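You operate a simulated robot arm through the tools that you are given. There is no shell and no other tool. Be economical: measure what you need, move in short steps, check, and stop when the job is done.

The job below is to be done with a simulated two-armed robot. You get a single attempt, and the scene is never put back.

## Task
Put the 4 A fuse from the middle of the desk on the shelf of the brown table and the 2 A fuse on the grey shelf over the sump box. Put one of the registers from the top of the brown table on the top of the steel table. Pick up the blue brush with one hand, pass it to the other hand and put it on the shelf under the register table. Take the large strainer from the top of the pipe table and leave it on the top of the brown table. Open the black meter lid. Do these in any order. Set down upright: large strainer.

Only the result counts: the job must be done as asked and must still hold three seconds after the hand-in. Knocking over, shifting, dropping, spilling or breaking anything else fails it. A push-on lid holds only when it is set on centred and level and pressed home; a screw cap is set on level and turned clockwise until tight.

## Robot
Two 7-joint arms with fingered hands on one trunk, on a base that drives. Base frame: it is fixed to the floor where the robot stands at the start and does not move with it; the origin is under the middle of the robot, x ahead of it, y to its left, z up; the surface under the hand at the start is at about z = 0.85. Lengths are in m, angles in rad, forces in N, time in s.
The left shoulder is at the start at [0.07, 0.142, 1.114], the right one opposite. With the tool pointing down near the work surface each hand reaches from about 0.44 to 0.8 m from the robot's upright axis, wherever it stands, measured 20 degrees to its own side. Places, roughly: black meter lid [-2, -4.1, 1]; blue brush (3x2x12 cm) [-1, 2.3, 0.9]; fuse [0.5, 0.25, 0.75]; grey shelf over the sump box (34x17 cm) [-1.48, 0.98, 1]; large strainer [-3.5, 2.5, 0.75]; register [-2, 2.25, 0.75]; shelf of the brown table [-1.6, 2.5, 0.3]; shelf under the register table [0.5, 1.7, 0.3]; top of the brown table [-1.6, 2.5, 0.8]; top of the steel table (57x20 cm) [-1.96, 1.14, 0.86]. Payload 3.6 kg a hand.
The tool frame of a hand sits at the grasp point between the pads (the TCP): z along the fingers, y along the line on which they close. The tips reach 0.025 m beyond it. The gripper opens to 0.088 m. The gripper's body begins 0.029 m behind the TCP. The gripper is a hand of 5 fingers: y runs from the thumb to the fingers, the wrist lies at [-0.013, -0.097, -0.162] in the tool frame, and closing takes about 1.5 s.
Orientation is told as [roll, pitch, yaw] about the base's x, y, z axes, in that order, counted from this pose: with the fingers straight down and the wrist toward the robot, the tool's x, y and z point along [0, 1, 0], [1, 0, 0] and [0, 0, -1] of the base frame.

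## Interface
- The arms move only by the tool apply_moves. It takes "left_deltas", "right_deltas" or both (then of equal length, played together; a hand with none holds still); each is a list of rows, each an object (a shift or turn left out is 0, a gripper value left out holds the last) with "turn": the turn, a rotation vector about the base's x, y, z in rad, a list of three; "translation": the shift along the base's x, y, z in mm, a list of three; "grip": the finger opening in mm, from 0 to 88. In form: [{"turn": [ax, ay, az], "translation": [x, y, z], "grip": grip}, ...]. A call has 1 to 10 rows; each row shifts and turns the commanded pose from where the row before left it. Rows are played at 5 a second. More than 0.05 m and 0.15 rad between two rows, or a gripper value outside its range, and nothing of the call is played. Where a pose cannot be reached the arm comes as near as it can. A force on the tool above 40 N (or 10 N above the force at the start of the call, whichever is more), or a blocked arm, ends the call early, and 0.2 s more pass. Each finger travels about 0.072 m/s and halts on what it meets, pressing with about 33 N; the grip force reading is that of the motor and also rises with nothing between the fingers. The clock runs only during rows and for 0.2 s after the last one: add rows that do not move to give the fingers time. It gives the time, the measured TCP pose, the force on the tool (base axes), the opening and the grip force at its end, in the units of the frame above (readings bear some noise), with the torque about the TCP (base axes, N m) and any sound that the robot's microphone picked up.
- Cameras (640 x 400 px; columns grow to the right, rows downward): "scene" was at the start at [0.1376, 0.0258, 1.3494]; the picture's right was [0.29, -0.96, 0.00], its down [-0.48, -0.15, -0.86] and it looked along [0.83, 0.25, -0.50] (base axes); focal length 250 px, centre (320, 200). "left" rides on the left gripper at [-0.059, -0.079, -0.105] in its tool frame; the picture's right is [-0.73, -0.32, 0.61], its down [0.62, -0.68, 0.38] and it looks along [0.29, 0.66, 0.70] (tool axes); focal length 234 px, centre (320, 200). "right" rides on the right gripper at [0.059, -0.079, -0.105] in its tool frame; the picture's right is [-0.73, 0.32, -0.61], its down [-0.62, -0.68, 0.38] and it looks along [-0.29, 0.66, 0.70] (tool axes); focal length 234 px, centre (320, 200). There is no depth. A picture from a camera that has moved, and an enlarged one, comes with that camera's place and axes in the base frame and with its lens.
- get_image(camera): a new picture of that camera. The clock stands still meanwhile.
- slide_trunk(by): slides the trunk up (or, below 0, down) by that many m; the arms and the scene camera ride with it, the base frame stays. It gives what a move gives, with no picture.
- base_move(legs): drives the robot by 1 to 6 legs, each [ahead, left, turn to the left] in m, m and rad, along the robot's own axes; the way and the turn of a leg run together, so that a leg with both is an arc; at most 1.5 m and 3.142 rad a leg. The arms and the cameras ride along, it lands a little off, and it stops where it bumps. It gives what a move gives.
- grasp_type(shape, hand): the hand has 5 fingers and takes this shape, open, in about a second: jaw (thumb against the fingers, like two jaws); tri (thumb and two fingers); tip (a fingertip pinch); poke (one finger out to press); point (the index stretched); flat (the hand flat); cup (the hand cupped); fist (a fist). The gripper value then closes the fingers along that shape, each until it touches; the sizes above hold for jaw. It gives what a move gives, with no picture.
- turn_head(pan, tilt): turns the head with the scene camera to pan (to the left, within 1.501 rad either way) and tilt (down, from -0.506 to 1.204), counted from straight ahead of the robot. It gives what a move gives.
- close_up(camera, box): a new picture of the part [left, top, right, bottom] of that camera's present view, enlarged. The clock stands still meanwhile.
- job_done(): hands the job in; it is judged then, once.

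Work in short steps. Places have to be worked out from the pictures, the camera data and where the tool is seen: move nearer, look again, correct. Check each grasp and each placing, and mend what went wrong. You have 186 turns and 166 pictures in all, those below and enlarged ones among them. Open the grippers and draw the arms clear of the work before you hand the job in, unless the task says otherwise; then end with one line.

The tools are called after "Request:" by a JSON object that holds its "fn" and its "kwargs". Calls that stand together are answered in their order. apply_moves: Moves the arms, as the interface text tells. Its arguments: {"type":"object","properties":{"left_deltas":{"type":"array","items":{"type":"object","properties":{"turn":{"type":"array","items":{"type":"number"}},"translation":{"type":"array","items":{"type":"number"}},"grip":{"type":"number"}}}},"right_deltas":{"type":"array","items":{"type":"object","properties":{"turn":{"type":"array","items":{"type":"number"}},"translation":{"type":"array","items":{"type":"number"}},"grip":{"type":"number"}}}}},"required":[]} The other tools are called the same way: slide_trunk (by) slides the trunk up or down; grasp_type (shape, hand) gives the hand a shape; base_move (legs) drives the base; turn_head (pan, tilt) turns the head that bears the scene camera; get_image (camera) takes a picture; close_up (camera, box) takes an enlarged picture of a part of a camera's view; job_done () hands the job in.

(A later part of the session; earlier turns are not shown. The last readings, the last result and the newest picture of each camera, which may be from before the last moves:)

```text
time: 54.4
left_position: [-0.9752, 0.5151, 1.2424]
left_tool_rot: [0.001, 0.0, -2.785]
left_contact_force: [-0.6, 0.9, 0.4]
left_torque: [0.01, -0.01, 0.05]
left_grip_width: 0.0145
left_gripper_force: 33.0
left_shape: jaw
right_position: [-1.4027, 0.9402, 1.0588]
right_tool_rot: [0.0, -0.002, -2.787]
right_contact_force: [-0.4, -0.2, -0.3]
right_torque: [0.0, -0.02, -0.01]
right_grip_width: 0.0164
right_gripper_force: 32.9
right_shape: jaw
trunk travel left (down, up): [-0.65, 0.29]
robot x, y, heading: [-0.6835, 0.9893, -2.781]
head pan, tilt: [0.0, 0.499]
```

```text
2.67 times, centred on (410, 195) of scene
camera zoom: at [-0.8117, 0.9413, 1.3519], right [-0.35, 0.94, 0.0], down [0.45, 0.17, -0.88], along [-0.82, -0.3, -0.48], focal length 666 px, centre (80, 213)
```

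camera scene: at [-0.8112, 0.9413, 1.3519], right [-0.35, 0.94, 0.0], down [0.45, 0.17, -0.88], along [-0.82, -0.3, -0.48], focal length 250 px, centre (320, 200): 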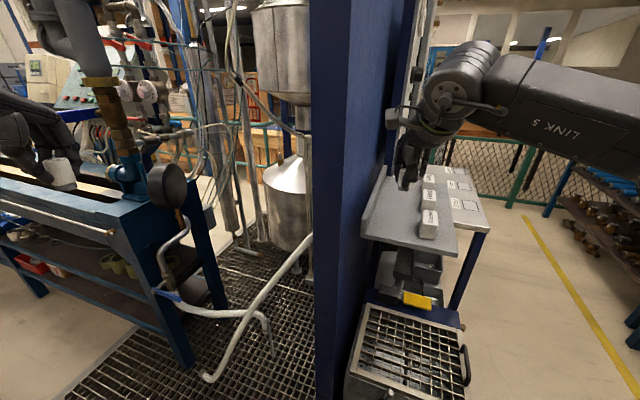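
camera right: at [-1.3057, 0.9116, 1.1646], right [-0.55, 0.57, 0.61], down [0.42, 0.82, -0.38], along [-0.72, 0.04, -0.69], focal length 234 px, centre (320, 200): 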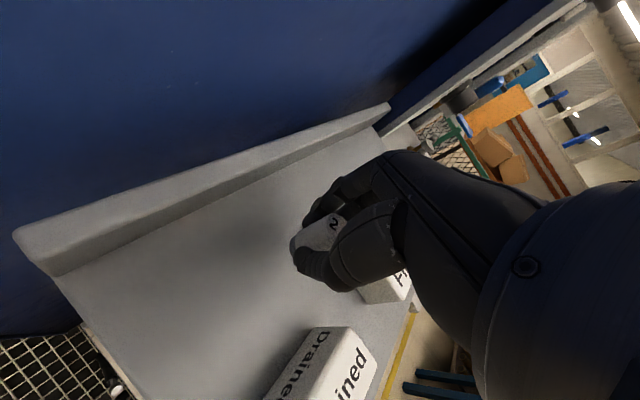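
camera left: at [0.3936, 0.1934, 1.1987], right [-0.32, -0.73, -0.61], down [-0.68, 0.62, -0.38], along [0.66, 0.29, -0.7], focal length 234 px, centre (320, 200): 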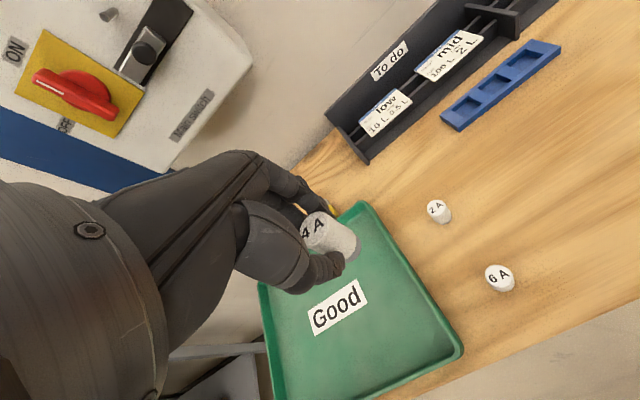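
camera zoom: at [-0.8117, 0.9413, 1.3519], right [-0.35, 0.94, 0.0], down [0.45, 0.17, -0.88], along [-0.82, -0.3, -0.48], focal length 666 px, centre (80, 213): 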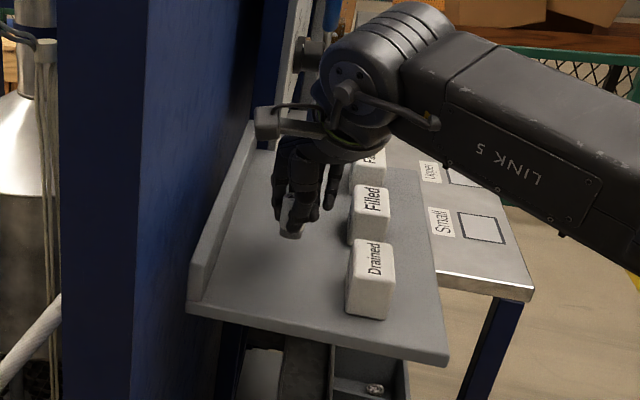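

The position is good but close to the Filled block, so I'll shift a little away from it and lower gently to the surface.

Request:
{"fn": "apply_moves", "kwargs": {"right_deltas": [{"translation": [12, -11, 0]}, {"translation": [0, 0, -12]}, {"translation": [0, 0, -7]}, {"translation": [0, 0, -3]}, {}, {}]}}

Request:
{"fn": "close_up", "kwargs": {"camera": "scene", "box": [370, 150, 450, 220]}}

Request:
{"fn": "get_image", "kwargs": {"camera": "right"}}

```text
time: 55.8
left_position: [-0.9756, 0.5145, 1.2417]
left_tool_rot: [-0.001, -0.001, -2.786]
left_contact_force: [-0.6, 0.5, 0.7]
left_torque: [-0.01, 0.02, -0.01]
left_grip_width: 0.0144
left_gripper_force: 32.7
left_shape: jaw
right_position: [-1.389, 0.9294, 1.0396]
right_tool_rot: [0.001, -0.001, -2.787]
right_contact_force: [0.1, 0.7, -0.2]
right_torque: [0.01, 0.01, 0.01]
right_grip_width: 0.0165
right_gripper_force: 33.3
right_shape: jaw
trunk travel left (down, up): [-0.65, 0.29]
robot x, y, heading: [-0.6766, 0.9935, -2.787]
head pan, tilt: [0.0, 0.499]
```

```text
5.71 times, centred on (410, 185) of scene
camera zoom: at [-0.812, 0.9409, 1.3518], right [-0.35, 0.94, 0.0], down [0.45, 0.17, -0.88], along [-0.82, -0.3, -0.48], focal length 1427 px, centre (-194, 286)
```

zoom: 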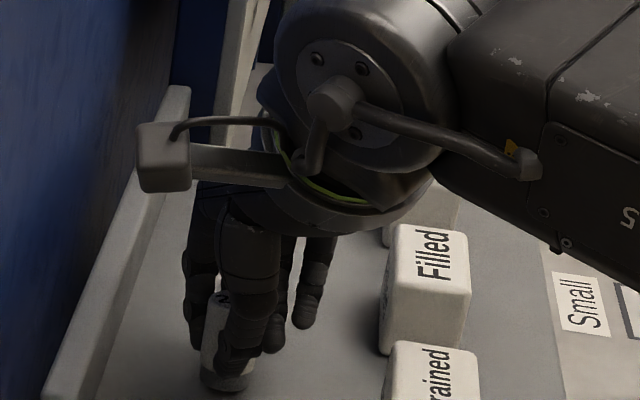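

```text
133 pictures are left
camera right: at [-1.2937, 0.9008, 1.1438], right [-0.55, 0.57, 0.61], down [0.42, 0.82, -0.38], along [-0.72, 0.04, -0.7], focal length 234 px, centre (320, 200)
```

right: 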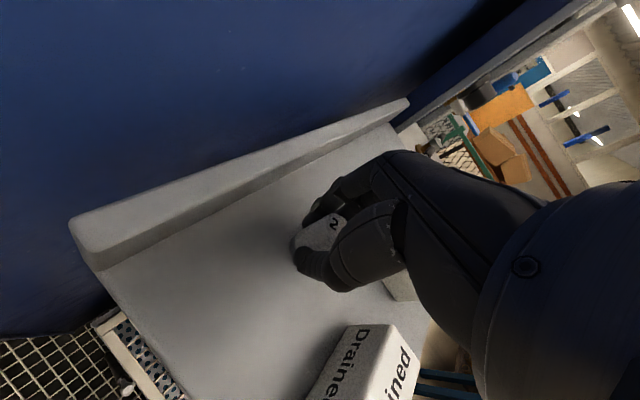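

Spacing to the blocks is good. I'll lower in 2 mm steps and watch the force for contact.

Request:
{"fn": "apply_moves", "kwargs": {"right_deltas": [{"translation": [0, 0, -2]}, {"translation": [0, 0, -2]}, {"translation": [0, 0, -2]}, {}]}}

```text
time: 56.8
left_position: [-0.9758, 0.5152, 1.2445]
left_tool_rot: [0.0, -0.002, -2.787]
left_contact_force: [0.0, 0.1, -0.5]
left_torque: [-0.01, -0.03, 0.03]
left_grip_width: 0.0147
left_gripper_force: 33.5
left_shape: jaw
right_position: [-1.3884, 0.9297, 1.0349]
right_tool_rot: [-0.001, -0.002, -2.788]
right_contact_force: [-0.5, -0.4, 6.3]
right_torque: [0.01, 0.13, 0.01]
right_grip_width: 0.0162
right_gripper_force: 33.1
right_shape: jaw
trunk travel left (down, up): [-0.65, 0.29]
robot x, y, heading: [-0.6816, 0.9882, -2.784]
head pan, tilt: [0.0, 0.499]
```

Contact shows 6 N, so the fuse is on the shelf. I'll open the fingers and lift straight up.

Request:
{"fn": "apply_moves", "kwargs": {"right_deltas": [{"grip": 22}, {"grip": 30}, {"grip": 45}, {}, {}, {"translation": [0, 0, 30]}, {"translation": [0, 0, 40]}, {"translation": [0, 0, 40]}, {"translation": [0, 0, 30]}]}}

Request:
{"fn": "get_image", "kwargs": {"camera": "right"}}

```text
time: 58.8
left_position: [-0.9752, 0.5141, 1.2424]
left_tool_rot: [0.001, -0.001, -2.786]
left_contact_force: [-0.2, -0.1, -0.4]
left_torque: [-0.01, 0.0, -0.02]
left_grip_width: 0.0145
left_gripper_force: 33.3
left_shape: jaw
right_position: [-1.3892, 0.9279, 1.175]
right_tool_rot: [0.0, -0.002, -2.787]
right_contact_force: [-0.8, 0.8, 0.9]
right_torque: [0.0, -0.01, -0.01]
right_grip_width: 0.0447
right_gripper_force: 0.1
right_shape: jaw
trunk travel left (down, up): [-0.65, 0.29]
robot x, y, heading: [-0.6801, 0.9891, -2.789]
head pan, tilt: [0.0, 0.499]
```

```text
132 pictures are left
camera right: at [-1.2935, 0.9007, 1.2799], right [-0.55, 0.57, 0.61], down [0.42, 0.82, -0.38], along [-0.72, 0.04, -0.69], focal length 234 px, centre (320, 200)
```

right: 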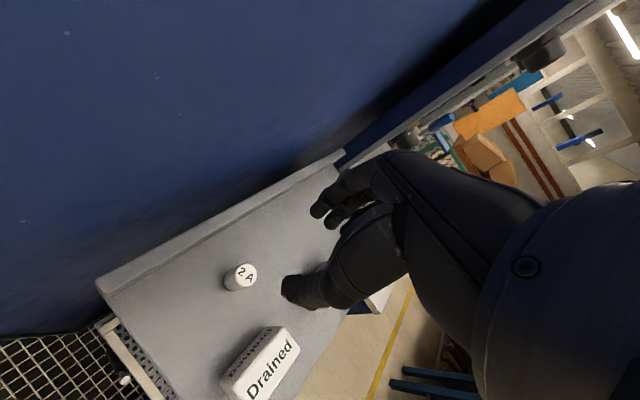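

2A is standing on the shelf. I'll pull the right hand in, back out, and turn to face the brown table for the 4A placement.

Request:
{"fn": "apply_moves", "kwargs": {"right_deltas": [{"translation": [35, 12, 0]}, {"translation": [35, 14, 10]}, {"translation": [35, 14, 10]}, {"translation": [35, 14, 10]}, {"translation": [20, 10, 0]}]}}

Request:
{"fn": "base_move", "kwargs": {"legs": [[-0.4, 0, 0], [0, 0, -1.926], [0.35, 0, 0], [0, 0.75, 0]]}}

Request:
{"fn": "turn_head", "kwargs": {"pan": 0.3, "tilt": 0.55}}

Request:
{"fn": "get_image", "kwargs": {"camera": "scene"}}

```text
time: 60.0
left_position: [-0.9752, 0.5148, 1.2427]
left_tool_rot: [0.002, 0.001, -2.785]
left_contact_force: [1.3, -0.2, -0.2]
left_torque: [-0.04, 0.0, 0.05]
left_grip_width: 0.0144
left_gripper_force: 32.8
left_shape: jaw
right_position: [-1.2294, 0.9906, 1.2018]
right_tool_rot: [0.0, -0.001, -2.787]
right_contact_force: [-0.8, 1.1, 1.3]
right_torque: [0.01, 0.02, -0.04]
right_grip_width: 0.0446
right_gripper_force: 0.0
right_shape: jaw
trunk travel left (down, up): [-0.65, 0.29]
robot x, y, heading: [-0.685, 0.9925, -2.789]
head pan, tilt: [0.0, 0.499]
```

```text
time: 72.5
left_position: [-1.39, 1.9118, 1.2433]
left_tool_rot: [0.002, 0.0, 1.579]
left_contact_force: [0.7, 0.0, -0.1]
left_torque: [0.0, -0.01, -0.04]
left_grip_width: 0.0145
left_gripper_force: 33.1
left_shape: jaw
right_position: [-0.8567, 1.9895, 1.2019]
right_tool_rot: [-0.001, -0.002, 1.578]
right_contact_force: [-0.1, -0.1, -0.1]
right_torque: [0.0, 0.0, -0.03]
right_grip_width: 0.0445
right_gripper_force: 0.1
right_shape: jaw
trunk travel left (down, up): [-0.65, 0.29]
robot x, y, heading: [-1.0437, 1.4745, 1.574]
head pan, tilt: [0.0, 0.499]
```

```text
time: 73.3
left_position: [-1.3906, 1.9135, 1.2419]
left_tool_rot: [0.001, -0.001, 1.58]
left_contact_force: [0.9, 0.4, -1.4]
left_torque: [0.0, -0.01, -0.03]
left_grip_width: 0.0142
left_gripper_force: 33.1
left_shape: jaw
right_position: [-0.8566, 1.9905, 1.2019]
right_tool_rot: [0.001, -0.003, 1.578]
right_contact_force: [0.9, 0.1, -0.3]
right_torque: [-0.02, 0.01, 0.02]
right_grip_width: 0.0446
right_gripper_force: 0.0
right_shape: jaw
trunk travel left (down, up): [-0.65, 0.29]
robot x, y, heading: [-1.0436, 1.4682, 1.574]
head pan, tilt: [0.3, 0.55]
```

```text
131 pictures are left
camera scene: at [-1.07, 1.6079, 1.3472], right [0.95, 0.3, 0.0], down [0.16, -0.5, -0.85], along [-0.26, 0.81, -0.52], focal length 250 px, centre (320, 200)
```

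scene: 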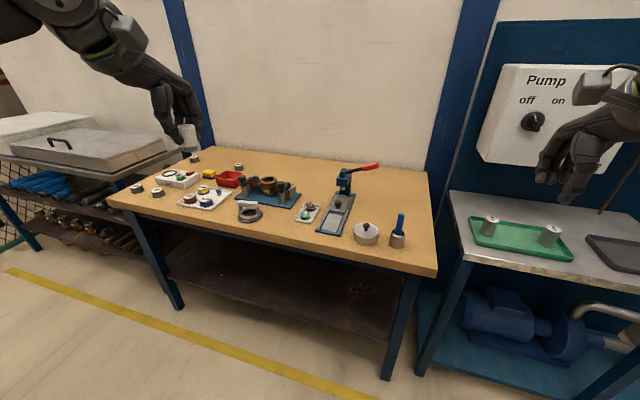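

The brown table front edge is at y≈2.17 and its shelf front at about y≈2.24, z≈0.3. I'll position the robot, retract the right hand a bit, and lower the trunk in front of the table.

Request:
{"fn": "base_move", "kwargs": {"legs": [[0.06, 0.22, 0]]}}

Request:
{"fn": "apply_moves", "kwargs": {"right_deltas": [{"translation": [20, -30, 10]}, {"translation": [20, -30, 10]}, {"translation": [20, -30, 10]}, {"translation": [20, -20, 10]}], "left_deltas": [{}, {}, {}, {}]}}

Request:
{"fn": "slide_trunk", "kwargs": {"by": -0.62}}

Request:
{"fn": "turn_head", "kwargs": {"pan": 0.2, "tilt": 0.45}}

Request:
{"fn": "get_image", "kwargs": {"camera": "scene"}}

Request:
{"fn": "get_image", "kwargs": {"camera": "left"}}

```text
time: 75.1
left_position: [-1.6116, 1.973, 1.2431]
left_tool_rot: [0.003, -0.001, 1.575]
left_contact_force: [-0.2, -0.7, -0.7]
left_torque: [0.02, 0.01, 0.01]
left_grip_width: 0.0142
left_gripper_force: 33.1
left_shape: jaw
right_position: [-1.0775, 2.0475, 1.2014]
right_tool_rot: [0.001, -0.002, 1.574]
right_contact_force: [0.1, -0.6, -0.1]
right_torque: [0.02, -0.02, -0.01]
right_grip_width: 0.0447
right_gripper_force: 0.1
right_shape: jaw
trunk travel left (down, up): [-0.65, 0.29]
robot x, y, heading: [-1.2658, 1.5277, 1.576]
head pan, tilt: [0.3, 0.55]
```

```text
time: 76.1
left_position: [-1.61, 1.9739, 1.2426]
left_tool_rot: [0.001, -0.002, 1.575]
left_contact_force: [1.4, -0.9, -0.8]
left_torque: [0.0, -0.01, -0.03]
left_grip_width: 0.0142
left_gripper_force: 33.1
left_shape: jaw
right_position: [-1.0044, 1.9536, 1.2355]
right_tool_rot: [0.001, -0.002, 1.575]
right_contact_force: [0.9, -0.4, 0.5]
right_torque: [0.02, 0.01, 0.05]
right_grip_width: 0.0446
right_gripper_force: 0.1
right_shape: jaw
right hand out of reach, approached as far as the arm can: row 4
trunk travel left (down, up): [-0.65, 0.29]
robot x, y, heading: [-1.2672, 1.5331, 1.575]
head pan, tilt: [0.3, 0.55]
```

```text
refused: -0.62 is not a number from -0.4 to 0.4
```

```text
time: 76.8
left_position: [-1.6095, 1.974, 1.2432]
left_tool_rot: [0.0, -0.001, 1.577]
left_contact_force: [0.0, 0.1, 0.2]
left_torque: [-0.03, 0.01, 0.0]
left_grip_width: 0.0143
left_gripper_force: 33.5
left_shape: jaw
right_position: [-1.0039, 1.9537, 1.2351]
right_tool_rot: [-0.001, -0.001, 1.576]
right_contact_force: [-0.1, 0.1, -0.7]
right_torque: [0.02, 0.03, 0.0]
right_grip_width: 0.0445
right_gripper_force: 0.1
right_shape: jaw
trunk travel left (down, up): [-0.65, 0.29]
robot x, y, heading: [-1.2656, 1.5312, 1.575]
head pan, tilt: [0.201, 0.45]
```

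```text
130 pictures are left
camera scene: at [-1.2837, 1.6717, 1.3562], right [0.98, 0.2, 0.0], down [0.09, -0.43, -0.9], along [-0.18, 0.88, -0.44], focal length 250 px, centre (320, 200)
```

scene: 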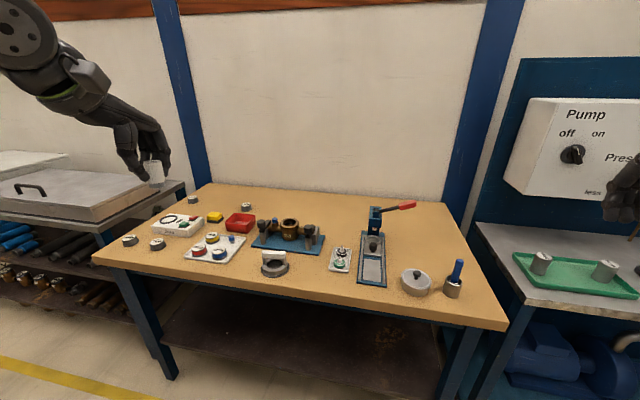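

```text
129 pictures are left
camera left: at [-1.5515, 1.8942, 1.3469], right [0.73, -0.32, -0.61], down [-0.62, -0.68, -0.38], along [-0.29, 0.66, -0.7], focal length 234 px, centre (320, 200)
```

left: 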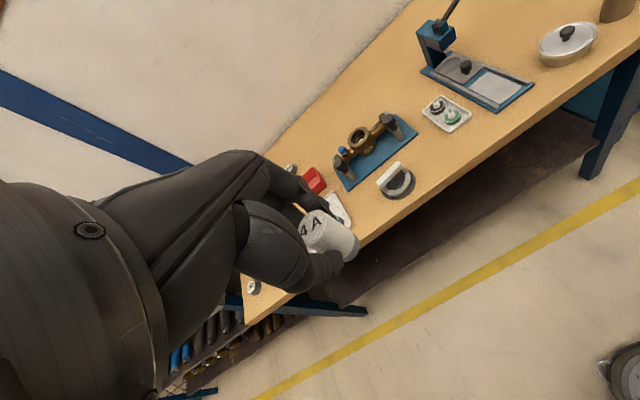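

The slide limit is 0.4 m per call. I'll lower the trunk in two slides; both hands are clear of the table front.

Request:
{"fn": "slide_trunk", "kwargs": {"by": -0.35}}

Request:
{"fn": "slide_trunk", "kwargs": {"by": -0.28}}

Request:
{"fn": "turn_head", "kwargs": {"pan": 0.2, "tilt": 0.3}}

Request:
{"fn": "get_image", "kwargs": {"camera": "scene"}}

Request:
{"fn": "get_image", "kwargs": {"camera": "left"}}

```text
time: 80.2
left_position: [-1.6115, 1.9731, 0.8919]
left_tool_rot: [0.0, 0.002, 1.578]
left_contact_force: [-0.2, 0.4, 0.6]
left_torque: [-0.01, 0.0, -0.01]
left_grip_width: 0.0145
left_gripper_force: 33.3
left_shape: jaw
right_position: [-1.0049, 1.9525, 0.8856]
right_tool_rot: [-0.002, -0.002, 1.574]
right_contact_force: [0.1, 0.1, -0.5]
right_torque: [-0.02, 0.02, 0.0]
right_grip_width: 0.0445
right_gripper_force: 0.1
right_shape: jaw
trunk travel left (down, up): [-0.3, 0.64]
robot x, y, heading: [-1.264, 1.5322, 1.569]
head pan, tilt: [0.201, 0.45]
```

```text
time: 83.0
left_position: [-1.6122, 1.9736, 0.6135]
left_tool_rot: [0.0, 0.002, 1.577]
left_contact_force: [-0.5, -0.7, 0.1]
left_torque: [0.02, 0.01, 0.0]
left_grip_width: 0.0142
left_gripper_force: 33.0
left_shape: jaw
right_position: [-1.005, 1.9521, 0.6056]
right_tool_rot: [-0.002, -0.002, 1.575]
right_contact_force: [-0.2, -0.7, 1.0]
right_torque: [0.03, 0.04, 0.0]
right_grip_width: 0.0447
right_gripper_force: 0.0
right_shape: jaw
trunk travel left (down, up): [-0.02, 0.92]
robot x, y, heading: [-1.2649, 1.529, 1.574]
head pan, tilt: [0.201, 0.45]
```

```text
time: 83.7
left_position: [-1.6114, 1.9725, 0.6121]
left_tool_rot: [0.0, 0.001, 1.575]
left_contact_force: [-0.3, 0.8, 0.1]
left_torque: [-0.03, -0.04, 0.02]
left_grip_width: 0.0143
left_gripper_force: 33.7
left_shape: jaw
right_position: [-1.0043, 1.9521, 0.6054]
right_tool_rot: [-0.001, -0.003, 1.573]
right_contact_force: [1.4, 0.4, -0.2]
right_torque: [0.02, 0.02, 0.0]
right_grip_width: 0.0447
right_gripper_force: 0.1
right_shape: jaw
trunk travel left (down, up): [-0.02, 0.92]
robot x, y, heading: [-1.2656, 1.5279, 1.574]
head pan, tilt: [0.201, 0.3]
```

```text
128 pictures are left
camera scene: at [-1.2839, 1.6727, 0.7402], right [0.98, 0.2, 0.0], down [0.06, -0.29, -0.96], along [-0.19, 0.94, -0.3], focal length 250 px, centre (320, 200)
```

scene: 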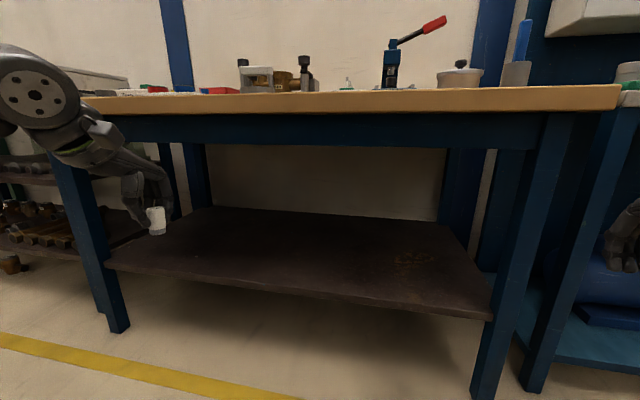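

```text
127 pictures are left
camera left: at [-1.5515, 1.8937, 0.717], right [0.73, -0.32, -0.61], down [-0.62, -0.68, -0.38], along [-0.29, 0.66, -0.7], focal length 234 px, centre (320, 200)
```

left: 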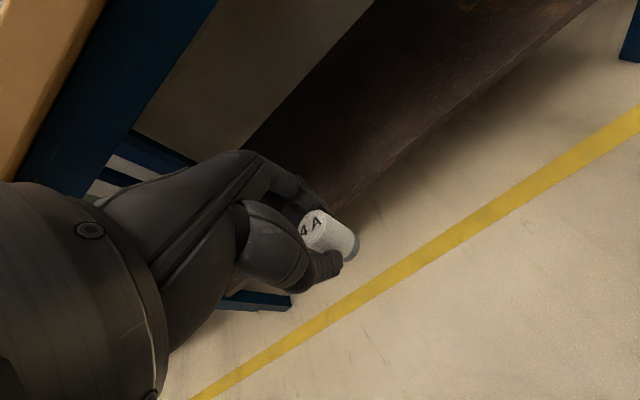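

The shelf top is at roughly z≈0.33–0.36 with its front edge at y≈2.17–2.19, and the apron bottom is at about 0.69. I'll lower the hand in front of the shelf first, then move inward.

Request:
{"fn": "apply_moves", "kwargs": {"left_deltas": [{"translation": [20, 0, -40]}, {"translation": [20, 0, -40]}, {"translation": [20, 0, -40]}, {"translation": [20, 0, -40]}, {"translation": [20, 0, -10]}, {"translation": [0, 45, 0]}, {"translation": [0, 45, 0]}, {}]}}

Request:
{"fn": "get_image", "kwargs": {"camera": "scene"}}

Request:
{"fn": "get_image", "kwargs": {"camera": "left"}}

```text
time: 85.5
left_position: [-1.5127, 2.0623, 0.4419]
left_tool_rot: [0.0, 0.0, 1.577]
left_contact_force: [1.3, -0.5, 0.5]
left_torque: [-0.01, -0.01, 0.01]
left_grip_width: 0.0142
left_gripper_force: 33.3
left_shape: jaw
right_position: [-1.005, 1.9537, 0.6051]
right_tool_rot: [0.001, -0.001, 1.575]
right_contact_force: [0.6, -0.1, -0.5]
right_torque: [-0.03, -0.04, -0.01]
right_grip_width: 0.0447
right_gripper_force: 0.0
right_shape: jaw
trunk travel left (down, up): [-0.02, 0.92]
robot x, y, heading: [-1.2669, 1.5287, 1.575]
head pan, tilt: [0.201, 0.3]
```

```text
126 pictures are left
camera scene: at [-1.2839, 1.6728, 0.7402], right [0.98, 0.2, 0.0], down [0.06, -0.29, -0.96], along [-0.19, 0.94, -0.3], focal length 250 px, centre (320, 200)
```

scene: 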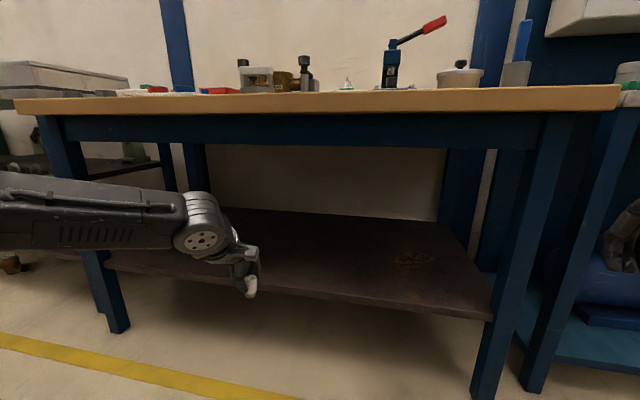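

```text
125 pictures are left
camera left: at [-1.454, 1.9832, 0.5465], right [0.73, -0.32, -0.61], down [-0.62, -0.68, -0.38], along [-0.29, 0.66, -0.7], focal length 234 px, centre (320, 200)
```

left: 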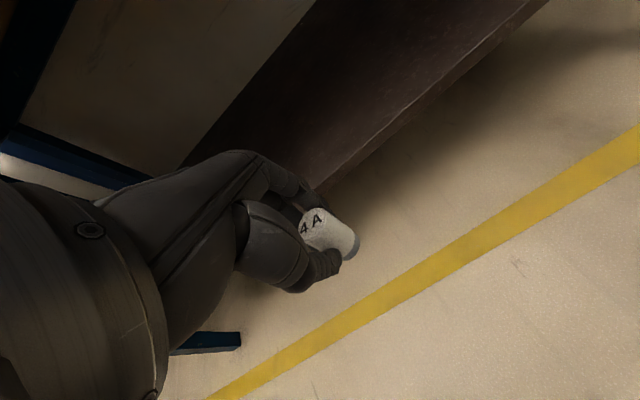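

The fuse is still in front of the shelf edge (y≈2.17). I'll move it inward to y≈2.275.

Request:
{"fn": "apply_moves", "kwargs": {"left_deltas": [{"translation": [0, 45, 0]}, {"translation": [0, 45, 0]}, {"translation": [0, 45, 0]}, {"translation": [0, 45, 0]}, {"translation": [0, 33, 0]}, {}]}}

Request:
{"fn": "get_image", "kwargs": {"camera": "scene"}}

Request:
{"fn": "get_image", "kwargs": {"camera": "left"}}

```text
time: 86.9
left_position: [-1.52, 2.2284, 0.4409]
left_tool_rot: [0.001, 0.0, 1.575]
left_contact_force: [0.8, 0.6, -0.2]
left_torque: [-0.03, 0.0, 0.0]
left_grip_width: 0.0142
left_gripper_force: 33.2
left_shape: jaw
left hand out of reach, approached as far as the arm can: row 4, 5
right_position: [-1.0052, 1.9538, 0.6048]
right_tool_rot: [0.001, -0.002, 1.572]
right_contact_force: [0.4, -0.9, 0.4]
right_torque: [-0.01, 0.01, -0.02]
right_grip_width: 0.0445
right_gripper_force: 0.2
right_shape: jaw
trunk travel left (down, up): [-0.02, 0.92]
robot x, y, heading: [-1.2683, 1.5336, 1.578]
head pan, tilt: [0.201, 0.3]
```

```text
124 pictures are left
camera scene: at [-1.2839, 1.6728, 0.7402], right [0.98, 0.2, 0.0], down [0.06, -0.29, -0.96], along [-0.19, 0.94, -0.3], focal length 250 px, centre (320, 200)
```

scene: 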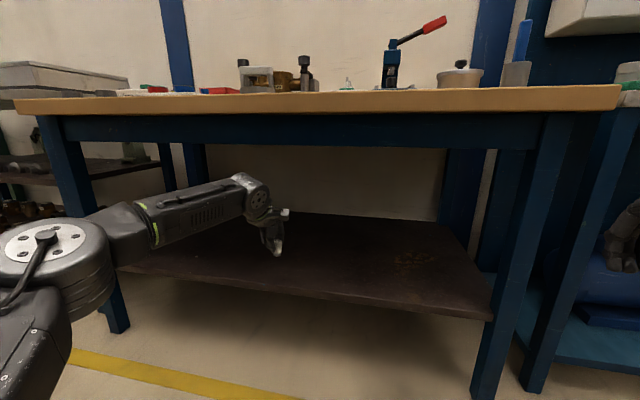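

```text
123 pictures are left
camera left: at [-1.461, 2.1493, 0.545], right [0.73, -0.32, -0.61], down [-0.62, -0.68, -0.38], along [-0.29, 0.66, -0.7], focal length 234 px, centre (320, 200)
```

left: 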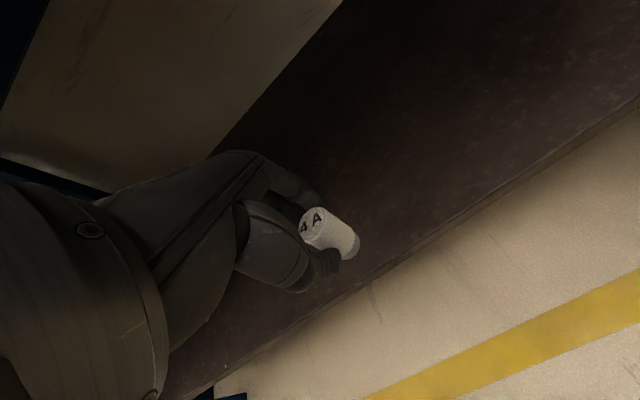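

I've reached the arm's limit, so I'll drive the base ahead 0.1 m with the hand already at the right height under the table.

Request:
{"fn": "base_move", "kwargs": {"legs": [[0.1, 0, 0]]}}

Request:
{"fn": "apply_moves", "kwargs": {"left_deltas": [{"translation": [0, -5, -20]}, {"translation": [0, -5, -15]}, {"translation": [0, 0, -10]}, {}]}}

Request:
{"fn": "get_image", "kwargs": {"camera": "scene"}}

Request:
{"fn": "get_image", "kwargs": {"camera": "left"}}

```text
time: 88.0
left_position: [-1.5201, 2.3274, 0.4405]
left_tool_rot: [0.0, -0.001, 1.574]
left_contact_force: [0.5, 0.3, -0.5]
left_torque: [-0.01, 0.01, -0.01]
left_grip_width: 0.014
left_gripper_force: 33.2
left_shape: jaw
right_position: [-1.0045, 2.0516, 0.6051]
right_tool_rot: [-0.001, -0.002, 1.573]
right_contact_force: [0.3, -0.7, 0.5]
right_torque: [-0.01, 0.02, -0.01]
right_grip_width: 0.0445
right_gripper_force: 0.1
right_shape: jaw
trunk travel left (down, up): [-0.02, 0.92]
robot x, y, heading: [-1.2663, 1.6307, 1.572]
head pan, tilt: [0.201, 0.3]
```

```text
time: 89.0
left_position: [-1.5197, 2.3174, 0.395]
left_tool_rot: [-0.001, 0.0, 1.573]
left_contact_force: [-0.1, -0.3, -0.8]
left_torque: [0.0, 0.0, 0.0]
left_grip_width: 0.014
left_gripper_force: 33.2
left_shape: jaw
right_position: [-1.0044, 2.0524, 0.6061]
right_tool_rot: [0.001, -0.003, 1.572]
right_contact_force: [0.0, 0.3, -0.6]
right_torque: [-0.02, 0.03, 0.02]
right_grip_width: 0.0447
right_gripper_force: 0.1
right_shape: jaw
trunk travel left (down, up): [-0.02, 0.92]
robot x, y, heading: [-1.2668, 1.6283, 1.573]
head pan, tilt: [0.201, 0.3]
```

```text
122 pictures are left
camera scene: at [-1.284, 1.7717, 0.7402], right [0.98, 0.2, 0.0], down [0.06, -0.29, -0.96], along [-0.19, 0.94, -0.3], focal length 250 px, centre (320, 200)
```

scene: 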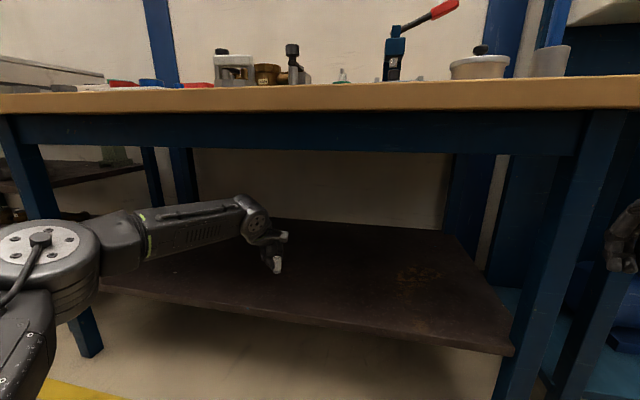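

```text
121 pictures are left
camera left: at [-1.4609, 2.238, 0.5], right [0.73, -0.32, -0.61], down [-0.62, -0.68, -0.38], along [-0.29, 0.66, -0.7], focal length 234 px, centre (320, 200)
```

left: 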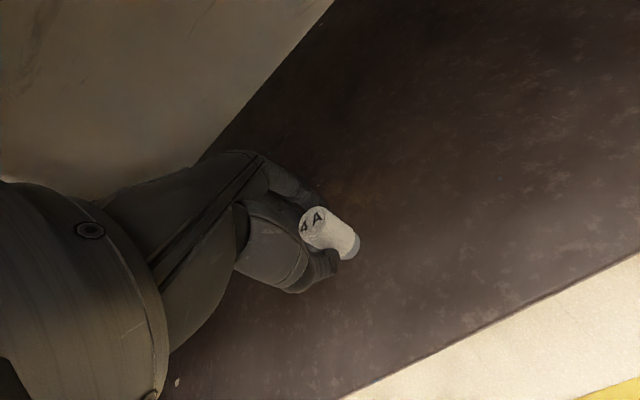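

The fuse is over the shelf. I'll lower it in small steps until contact.

Request:
{"fn": "apply_moves", "kwargs": {"left_deltas": [{"translation": [0, 0, -3]}, {"translation": [0, 0, -3]}, {"translation": [0, 0, -3]}, {"translation": [0, 0, -3]}, {}]}}

Request:
{"fn": "close_up", "kwargs": {"camera": "scene", "box": [220, 200, 340, 290]}}

```text
time: 90.2
left_position: [-1.5192, 2.3173, 0.3845]
left_tool_rot: [0.0, 0.0, 1.575]
left_contact_force: [0.0, 0.1, -1.0]
left_torque: [-0.01, 0.0, -0.04]
left_grip_width: 0.0135
left_gripper_force: 32.8
left_shape: jaw
right_position: [-1.0054, 2.0532, 0.6054]
right_tool_rot: [0.0, -0.002, 1.573]
right_contact_force: [-0.1, 0.0, 0.6]
right_torque: [0.01, -0.01, 0.01]
right_grip_width: 0.0448
right_gripper_force: 0.2
right_shape: jaw
trunk travel left (down, up): [-0.02, 0.92]
robot x, y, heading: [-1.2652, 1.6317, 1.571]
head pan, tilt: [0.201, 0.3]
```

```text
4.44 times, centred on (280, 245) of scene
camera zoom: at [-1.284, 1.7717, 0.7402], right [0.98, 0.2, 0.0], down [0.06, -0.29, -0.96], along [-0.19, 0.94, -0.3], focal length 1110 px, centre (498, 0)
```

zoom: 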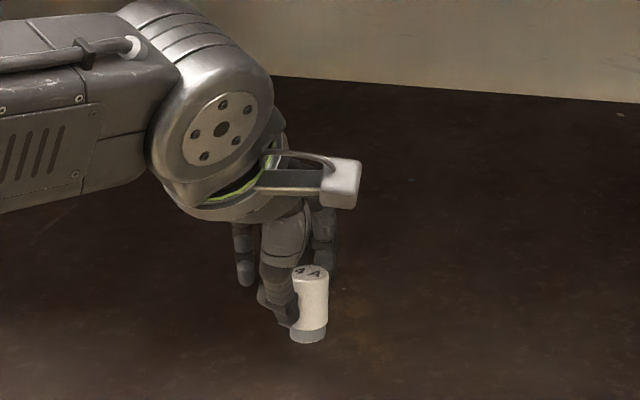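

The fuse is gripped off-centre and the grip is slowly narrowing, so I'll continue lowering promptly.

Request:
{"fn": "apply_moves", "kwargs": {"left_deltas": [{"translation": [0, 0, -4]}, {"translation": [0, 0, -4]}, {"translation": [0, 0, -4]}, {}]}}

```text
time: 91.2
left_position: [-1.5196, 2.3172, 0.3722]
left_tool_rot: [0.0, -0.002, 1.575]
left_contact_force: [0.3, -0.4, -0.4]
left_torque: [0.02, -0.01, 0.0]
left_grip_width: 0.014
left_gripper_force: 33.4
left_shape: jaw
right_position: [-1.0046, 2.0522, 0.6064]
right_tool_rot: [0.0, -0.001, 1.573]
right_contact_force: [0.1, -0.4, 0.5]
right_torque: [-0.02, 0.03, 0.0]
right_grip_width: 0.0445
right_gripper_force: 0.0
right_shape: jaw
trunk travel left (down, up): [-0.02, 0.92]
robot x, y, heading: [-1.2648, 1.6318, 1.568]
head pan, tilt: [0.201, 0.3]
```

No contact yet, so I'll keep going down.

Request:
{"fn": "apply_moves", "kwargs": {"left_deltas": [{"translation": [0, 0, -4]}, {"translation": [0, 0, -4]}, {"translation": [0, 0, -3]}, {}]}}

Request:
{"fn": "close_up", "kwargs": {"camera": "scene", "box": [240, 240, 320, 300]}}

```text
time: 92.2
left_position: [-1.5185, 2.3176, 0.3621]
left_tool_rot: [0.0, 0.0, 1.575]
left_contact_force: [0.5, -0.3, 0.2]
left_torque: [0.02, -0.03, 0.0]
left_grip_width: 0.0139
left_gripper_force: 33.1
left_shape: jaw
right_position: [-1.0045, 2.0521, 0.6039]
right_tool_rot: [0.0, -0.002, 1.573]
right_contact_force: [0.7, 0.3, 0.1]
right_torque: [0.0, 0.02, -0.01]
right_grip_width: 0.0446
right_gripper_force: 0.0
right_shape: jaw
trunk travel left (down, up): [-0.02, 0.92]
robot x, y, heading: [-1.2637, 1.6311, 1.575]
head pan, tilt: [0.201, 0.3]
```

```text
6.67 times, centred on (280, 270) of scene
camera zoom: at [-1.284, 1.7717, 0.7402], right [0.98, 0.2, 0.0], down [0.06, -0.29, -0.96], along [-0.19, 0.94, -0.3], focal length 1665 px, centre (587, -267)
```

zoom: 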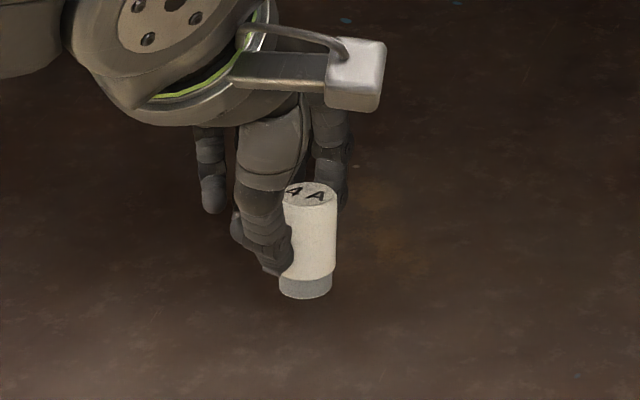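

Still no contact. If the shelf is at about 0.30, contact comes near TCP 0.336.

Request:
{"fn": "apply_moves", "kwargs": {"left_deltas": [{"translation": [0, 0, -4]}, {"translation": [0, 0, -4]}, {"translation": [0, 0, -4]}, {"translation": [0, 0, -3]}, {}]}}

```text
time: 93.4
left_position: [-1.519, 2.3185, 0.3474]
left_tool_rot: [-0.001, -0.002, 1.575]
left_contact_force: [0.0, -0.7, 0.1]
left_torque: [0.01, -0.02, 0.0]
left_grip_width: 0.0139
left_gripper_force: 32.4
left_shape: jaw
right_position: [-1.0049, 2.0525, 0.6047]
right_tool_rot: [-0.001, -0.001, 1.572]
right_contact_force: [0.3, -0.9, 0.4]
right_torque: [-0.02, 0.01, 0.01]
right_grip_width: 0.0447
right_gripper_force: 0.0
right_shape: jaw
trunk travel left (down, up): [-0.02, 0.92]
robot x, y, heading: [-1.2686, 1.6307, 1.573]
head pan, tilt: [0.201, 0.3]
```

Still free, so I'll continue in 2–3 mm steps.

Request:
{"fn": "apply_moves", "kwargs": {"left_deltas": [{"translation": [0, 0, -3]}, {"translation": [0, 0, -3]}, {"translation": [0, 0, -2]}, {"translation": [0, 0, -2]}, {}]}}

Request:
{"fn": "close_up", "kwargs": {"camera": "scene", "box": [240, 240, 320, 300]}}

```text
time: 94.6
left_position: [-1.5193, 2.3154, 0.3369]
left_tool_rot: [0.001, 0.0, 1.574]
left_contact_force: [0.0, 0.5, -0.6]
left_torque: [0.0, 0.02, 0.08]
left_grip_width: 0.0138
left_gripper_force: 33.2
left_shape: jaw
right_position: [-1.004, 2.0521, 0.6052]
right_tool_rot: [-0.001, 0.0, 1.573]
right_contact_force: [0.8, -0.3, 0.1]
right_torque: [0.01, -0.02, -0.03]
right_grip_width: 0.0449
right_gripper_force: 0.1
right_shape: jaw
trunk travel left (down, up): [-0.02, 0.92]
robot x, y, heading: [-1.2666, 1.6318, 1.573]
head pan, tilt: [0.201, 0.3]
```

```text
6.67 times, centred on (280, 270) of scene
camera zoom: at [-1.284, 1.7717, 0.7402], right [0.98, 0.2, 0.0], down [0.06, -0.29, -0.96], along [-0.19, 0.94, -0.3], focal length 1665 px, centre (587, -267)
```

zoom: 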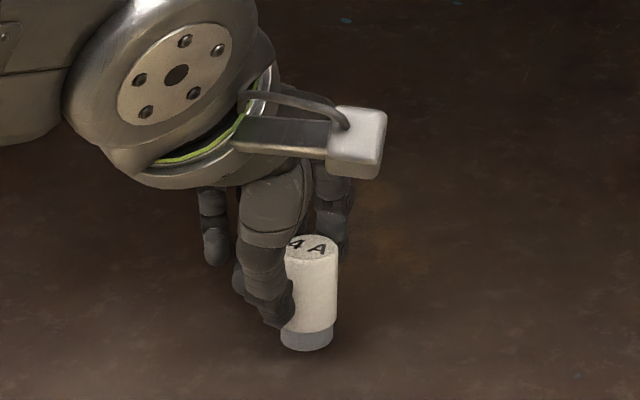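

The shelf is lower than I estimated, so I'll keep lowering.

Request:
{"fn": "apply_moves", "kwargs": {"left_deltas": [{"translation": [0, 0, -3]}, {"translation": [0, 0, -3]}, {"translation": [0, 0, -3]}, {"translation": [0, 0, -2]}, {}]}}

```text
time: 95.8
left_position: [-1.5212, 2.3139, 0.3289]
left_tool_rot: [-0.001, -0.008, 1.575]
left_contact_force: [-0.6, -3.0, 23.1]
left_torque: [0.31, -0.11, 0.0]
left_grip_width: 0.0147
left_gripper_force: 33.0
left_shape: jaw
left hand out of reach, approached as far as the arm can: row 4
right_position: [-1.0039, 2.0508, 0.6061]
right_tool_rot: [0.0, -0.005, 1.571]
right_contact_force: [0.8, 0.2, -0.1]
right_torque: [0.0, 0.0, 0.01]
right_grip_width: 0.0447
right_gripper_force: 0.1
right_shape: jaw
trunk travel left (down, up): [-0.02, 0.92]
robot x, y, heading: [-1.2678, 1.6294, 1.572]
head pan, tilt: [0.201, 0.3]
```

Contact at 23 N. I'll ease up slightly, open, lift a little, and check.

Request:
{"fn": "apply_moves", "kwargs": {"left_deltas": [{"translation": [0, 0, 1.5]}, {"grip": 22}, {"grip": 35}, {"grip": 50}, {}, {"translation": [0, 0, 20]}, {"translation": [0, 0, 30]}, {"translation": [0, 0, 30]}, {}]}}

Request:
{"fn": "close_up", "kwargs": {"camera": "scene", "box": [220, 210, 340, 300]}}

```text
time: 97.8
left_position: [-1.5211, 2.3139, 0.4084]
left_tool_rot: [0.0, -0.002, 1.574]
left_contact_force: [0.4, -0.4, 0.3]
left_torque: [0.04, -0.02, -0.04]
left_grip_width: 0.0497
left_gripper_force: 0.1
left_shape: jaw
right_position: [-1.0041, 2.0523, 0.6054]
right_tool_rot: [0.001, -0.001, 1.574]
right_contact_force: [-0.4, 0.2, -0.2]
right_torque: [-0.01, 0.0, -0.01]
right_grip_width: 0.0444
right_gripper_force: 0.1
right_shape: jaw
trunk travel left (down, up): [-0.02, 0.92]
robot x, y, heading: [-1.2665, 1.6309, 1.574]
head pan, tilt: [0.201, 0.3]
```

```text
4.44 times, centred on (280, 255) of scene
camera zoom: at [-1.284, 1.7716, 0.7402], right [0.98, 0.2, 0.0], down [0.06, -0.29, -0.96], along [-0.19, 0.94, -0.3], focal length 1110 px, centre (498, -44)
```

zoom: 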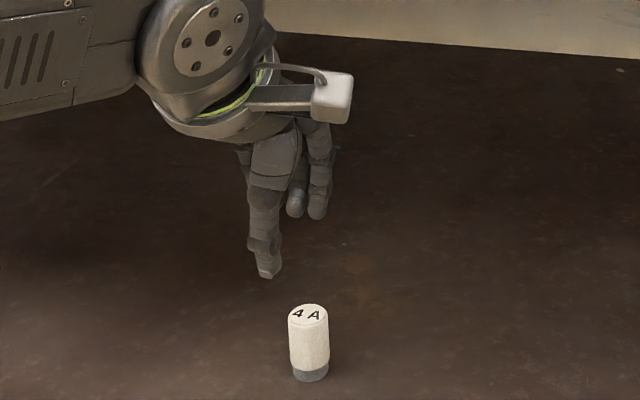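

4A stands upright on the shelf. I'll withdraw the left hand, back up slightly, and raise the trunk.

Request:
{"fn": "apply_moves", "kwargs": {"left_deltas": [{"translation": [0, -40, 0]}, {"translation": [0, -45, 0]}, {"translation": [0, -45, 0]}, {"translation": [0, -45, 0]}, {"translation": [-20, -45, 0]}, {"translation": [-20, -30, 20]}, {"translation": [-20, 0, 40]}, {"translation": [-20, 0, 40]}, {"translation": [0, 0, 40]}, {}]}}

Request:
{"fn": "base_move", "kwargs": {"legs": [[-0.1, 0, 0]]}}

Request:
{"fn": "slide_trunk", "kwargs": {"by": 0.35}}

Request:
{"fn": "slide_trunk", "kwargs": {"by": 0.28}}

Request:
{"fn": "turn_head", "kwargs": {"pan": 0.0, "tilt": 0.55}}

Request:
{"fn": "get_image", "kwargs": {"camera": "scene"}}

```text
time: 100.0
left_position: [-1.6015, 2.0653, 0.5489]
left_tool_rot: [0.0, -0.002, 1.574]
left_contact_force: [-0.1, 0.0, -0.2]
left_torque: [0.02, -0.01, 0.03]
left_grip_width: 0.0495
left_gripper_force: 0.0
left_shape: jaw
right_position: [-1.0042, 2.0526, 0.6052]
right_tool_rot: [0.002, -0.001, 1.573]
right_contact_force: [-0.5, 0.6, -0.6]
right_torque: [0.02, 0.0, 0.0]
right_grip_width: 0.0448
right_gripper_force: 0.1
right_shape: jaw
trunk travel left (down, up): [-0.02, 0.92]
robot x, y, heading: [-1.2633, 1.6254, 1.571]
head pan, tilt: [0.201, 0.3]
```

```text
time: 101.2
left_position: [-1.6026, 1.9674, 0.5481]
left_tool_rot: [0.0, -0.004, 1.577]
left_contact_force: [0.1, -1.4, -0.1]
left_torque: [-0.02, -0.01, -0.02]
left_grip_width: 0.0497
left_gripper_force: 0.1
left_shape: jaw
right_position: [-1.004, 1.9556, 0.6062]
right_tool_rot: [0.0, -0.002, 1.573]
right_contact_force: [-0.9, 0.2, 1.1]
right_torque: [-0.03, 0.0, -0.02]
right_grip_width: 0.0448
right_gripper_force: 0.2
right_shape: jaw
trunk travel left (down, up): [-0.02, 0.92]
robot x, y, heading: [-1.2677, 1.5292, 1.573]
head pan, tilt: [0.201, 0.3]
```

```text
time: 104.6
left_position: [-1.6014, 1.9691, 0.8984]
left_tool_rot: [0.0, -0.002, 1.577]
left_contact_force: [-0.5, -0.7, 0.5]
left_torque: [0.01, 0.01, 0.01]
left_grip_width: 0.0498
left_gripper_force: 0.1
left_shape: jaw
right_position: [-1.0048, 1.9548, 0.9562]
right_tool_rot: [-0.001, -0.001, 1.573]
right_contact_force: [0.8, 0.1, 0.0]
right_torque: [0.02, -0.02, 0.0]
right_grip_width: 0.0446
right_gripper_force: 0.0
right_shape: jaw
trunk travel left (down, up): [-0.37, 0.57]
robot x, y, heading: [-1.2649, 1.5329, 1.569]
head pan, tilt: [0.201, 0.3]
```

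```text
time: 107.4
left_position: [-1.602, 1.9677, 1.1786]
left_tool_rot: [0.0, -0.002, 1.575]
left_contact_force: [0.5, 0.9, 0.0]
left_torque: [0.02, -0.01, 0.01]
left_grip_width: 0.0499
left_gripper_force: 0.1
left_shape: jaw
right_position: [-1.0051, 1.954, 1.2349]
right_tool_rot: [0.001, -0.003, 1.574]
right_contact_force: [0.0, 0.2, -0.2]
right_torque: [-0.01, 0.0, 0.01]
right_grip_width: 0.0445
right_gripper_force: 0.0
right_shape: jaw
trunk travel left (down, up): [-0.65, 0.29]
robot x, y, heading: [-1.2652, 1.5339, 1.572]
head pan, tilt: [0.201, 0.3]
```

```text
time: 108.2
left_position: [-1.6024, 1.9688, 1.1774]
left_tool_rot: [-0.001, -0.001, 1.577]
left_contact_force: [0.1, 0.4, 0.6]
left_torque: [-0.02, 0.0, -0.02]
left_grip_width: 0.0497
left_gripper_force: 0.1
left_shape: jaw
right_position: [-1.0038, 1.9555, 1.235]
right_tool_rot: [-0.001, -0.004, 1.575]
right_contact_force: [0.5, 0.5, 0.7]
right_torque: [0.04, -0.02, 0.03]
right_grip_width: 0.0444
right_gripper_force: 0.0
right_shape: jaw
trunk travel left (down, up): [-0.65, 0.29]
robot x, y, heading: [-1.2669, 1.5287, 1.574]
head pan, tilt: [0.0, 0.55]
```

```text
116 pictures are left
camera scene: at [-1.2654, 1.6726, 1.3473], right [1.0, 0.0, 0.0], down [0.0, -0.52, -0.85], along [0.0, 0.85, -0.52], focal length 250 px, centre (320, 200)
```

scene: 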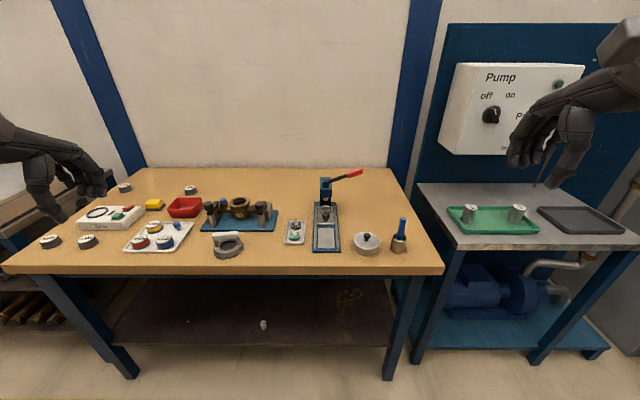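

Now a detailed look at the table's left part for the registers, and at the brush area.

Request:
{"fn": "close_up", "kwargs": {"camera": "scene", "box": [20, 160, 240, 280]}}

Request:
{"fn": "close_up", "kwargs": {"camera": "scene", "box": [270, 160, 450, 280]}}

```text
2.91 times, centred on (130, 220) of scene
camera zoom: at [-1.2654, 1.6726, 1.3473], right [1.0, 0.0, 0.0], down [0.0, -0.52, -0.85], along [0.0, 0.85, -0.52], focal length 726 px, centre (873, 142)
```

zoom: 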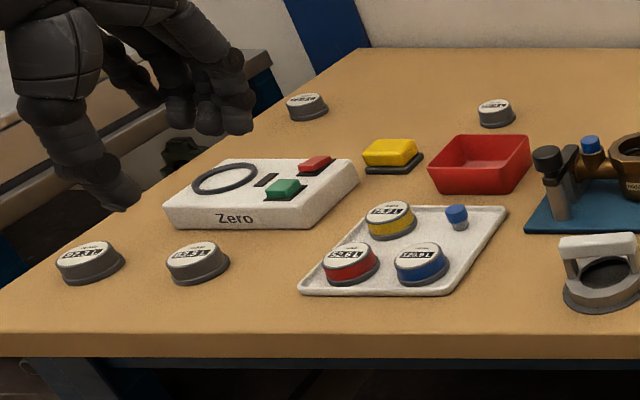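

```text
3.33 times, centred on (360, 220) of scene
camera zoom: at [-1.2654, 1.6726, 1.3473], right [1.0, 0.0, 0.0], down [0.0, -0.52, -0.85], along [0.0, 0.85, -0.52], focal length 832 px, centre (187, 133)
```

zoom: 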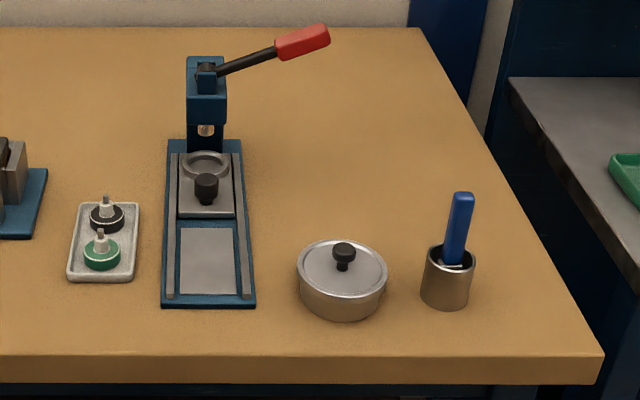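

I'll take the front free-standing register at about (−2.02, 2.30). The base strafes left so the left hand can reach it.

Request:
{"fn": "base_move", "kwargs": {"legs": [[0.1, 0.56, 0]]}}

Request:
{"fn": "apply_moves", "kwargs": {"left_deltas": [{"translation": [30, 35, 0], "grip": 88}, {"translation": [30, 40, 0]}, {"translation": [30, 40, 0]}, {"translation": [20, 40, 0]}, {"translation": [10, 40, -20]}, {"translation": [0, 0, -40]}, {"translation": [0, 0, -40]}, {"translation": [0, 0, -40]}, {"translation": [0, 0, -40]}]}}

Request:
{"fn": "get_image", "kwargs": {"camera": "left"}}

Request:
{"fn": "turn_head", "kwargs": {"pan": 0.3, "tilt": 0.7}}

Request:
{"fn": "get_image", "kwargs": {"camera": "scene"}}

```text
time: 111.4
left_position: [-2.1624, 2.0615, 1.1779]
left_tool_rot: [0.001, -0.002, 1.586]
left_contact_force: [-0.2, -0.3, -0.7]
left_torque: [-0.01, -0.01, -0.02]
left_grip_width: 0.0495
left_gripper_force: 0.1
left_shape: jaw
right_position: [-1.5652, 2.0541, 1.2353]
right_tool_rot: [0.001, -0.002, 1.585]
right_contact_force: [0.7, 0.5, 0.6]
right_torque: [0.03, 0.01, -0.01]
right_grip_width: 0.0444
right_gripper_force: 0.2
right_shape: jaw
trunk travel left (down, up): [-0.65, 0.29]
robot x, y, heading: [-1.822, 1.6314, 1.586]
head pan, tilt: [0.0, 0.55]
```

```text
time: 113.4
left_position: [-2.0445, 2.2578, 0.9964]
left_tool_rot: [0.0, 0.001, 1.585]
left_contact_force: [0.1, -0.4, -0.8]
left_torque: [-0.02, 0.03, -0.03]
left_grip_width: 0.0875
left_gripper_force: 0.0
left_shape: jaw
right_position: [-1.5652, 2.0544, 1.236]
right_tool_rot: [0.0, -0.003, 1.586]
right_contact_force: [0.6, -0.1, 0.0]
right_torque: [0.03, -0.01, -0.02]
right_grip_width: 0.0446
right_gripper_force: 0.1
right_shape: jaw
trunk travel left (down, up): [-0.65, 0.29]
robot x, y, heading: [-1.8212, 1.6305, 1.582]
head pan, tilt: [0.0, 0.55]
```

```text
113 pictures are left
camera left: at [-1.9848, 2.1804, 1.1006], right [0.73, -0.31, -0.61], down [-0.61, -0.69, -0.38], along [-0.3, 0.65, -0.7], focal length 234 px, centre (320, 200)
```

left: 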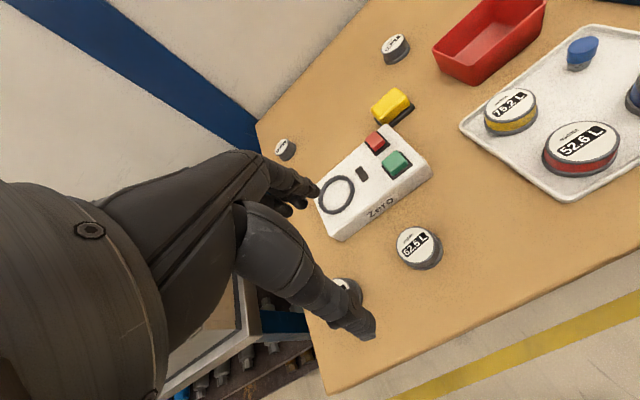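

```text
time: 114.2
left_position: [-2.0449, 2.2588, 0.9967]
left_tool_rot: [0.0, -0.002, 1.586]
left_contact_force: [0.7, 0.5, 0.1]
left_torque: [-0.01, 0.0, 0.0]
left_grip_width: 0.0876
left_gripper_force: 0.0
left_shape: jaw
right_position: [-1.5647, 2.0554, 1.2357]
right_tool_rot: [0.002, -0.001, 1.585]
right_contact_force: [0.5, 0.2, 0.2]
right_torque: [-0.01, 0.0, 0.02]
right_grip_width: 0.0446
right_gripper_force: 0.1
right_shape: jaw
trunk travel left (down, up): [-0.65, 0.29]
robot x, y, heading: [-1.8225, 1.6298, 1.584]
head pan, tilt: [0.3, 0.7]
```

```text
112 pictures are left
camera scene: at [-1.8476, 1.761, 1.3341], right [0.95, 0.31, 0.0], down [0.2, -0.61, -0.77], along [-0.24, 0.73, -0.64], focal length 250 px, centre (320, 200)
```

scene: 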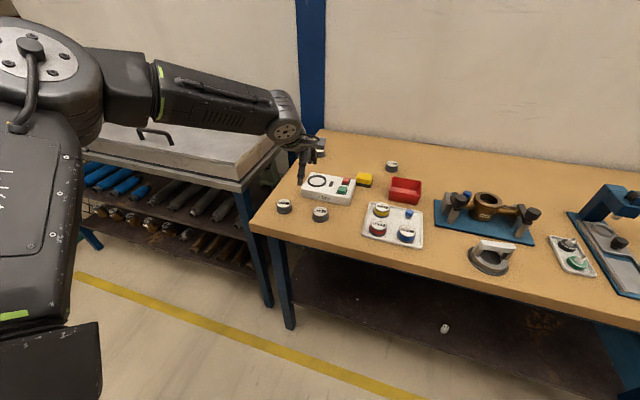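

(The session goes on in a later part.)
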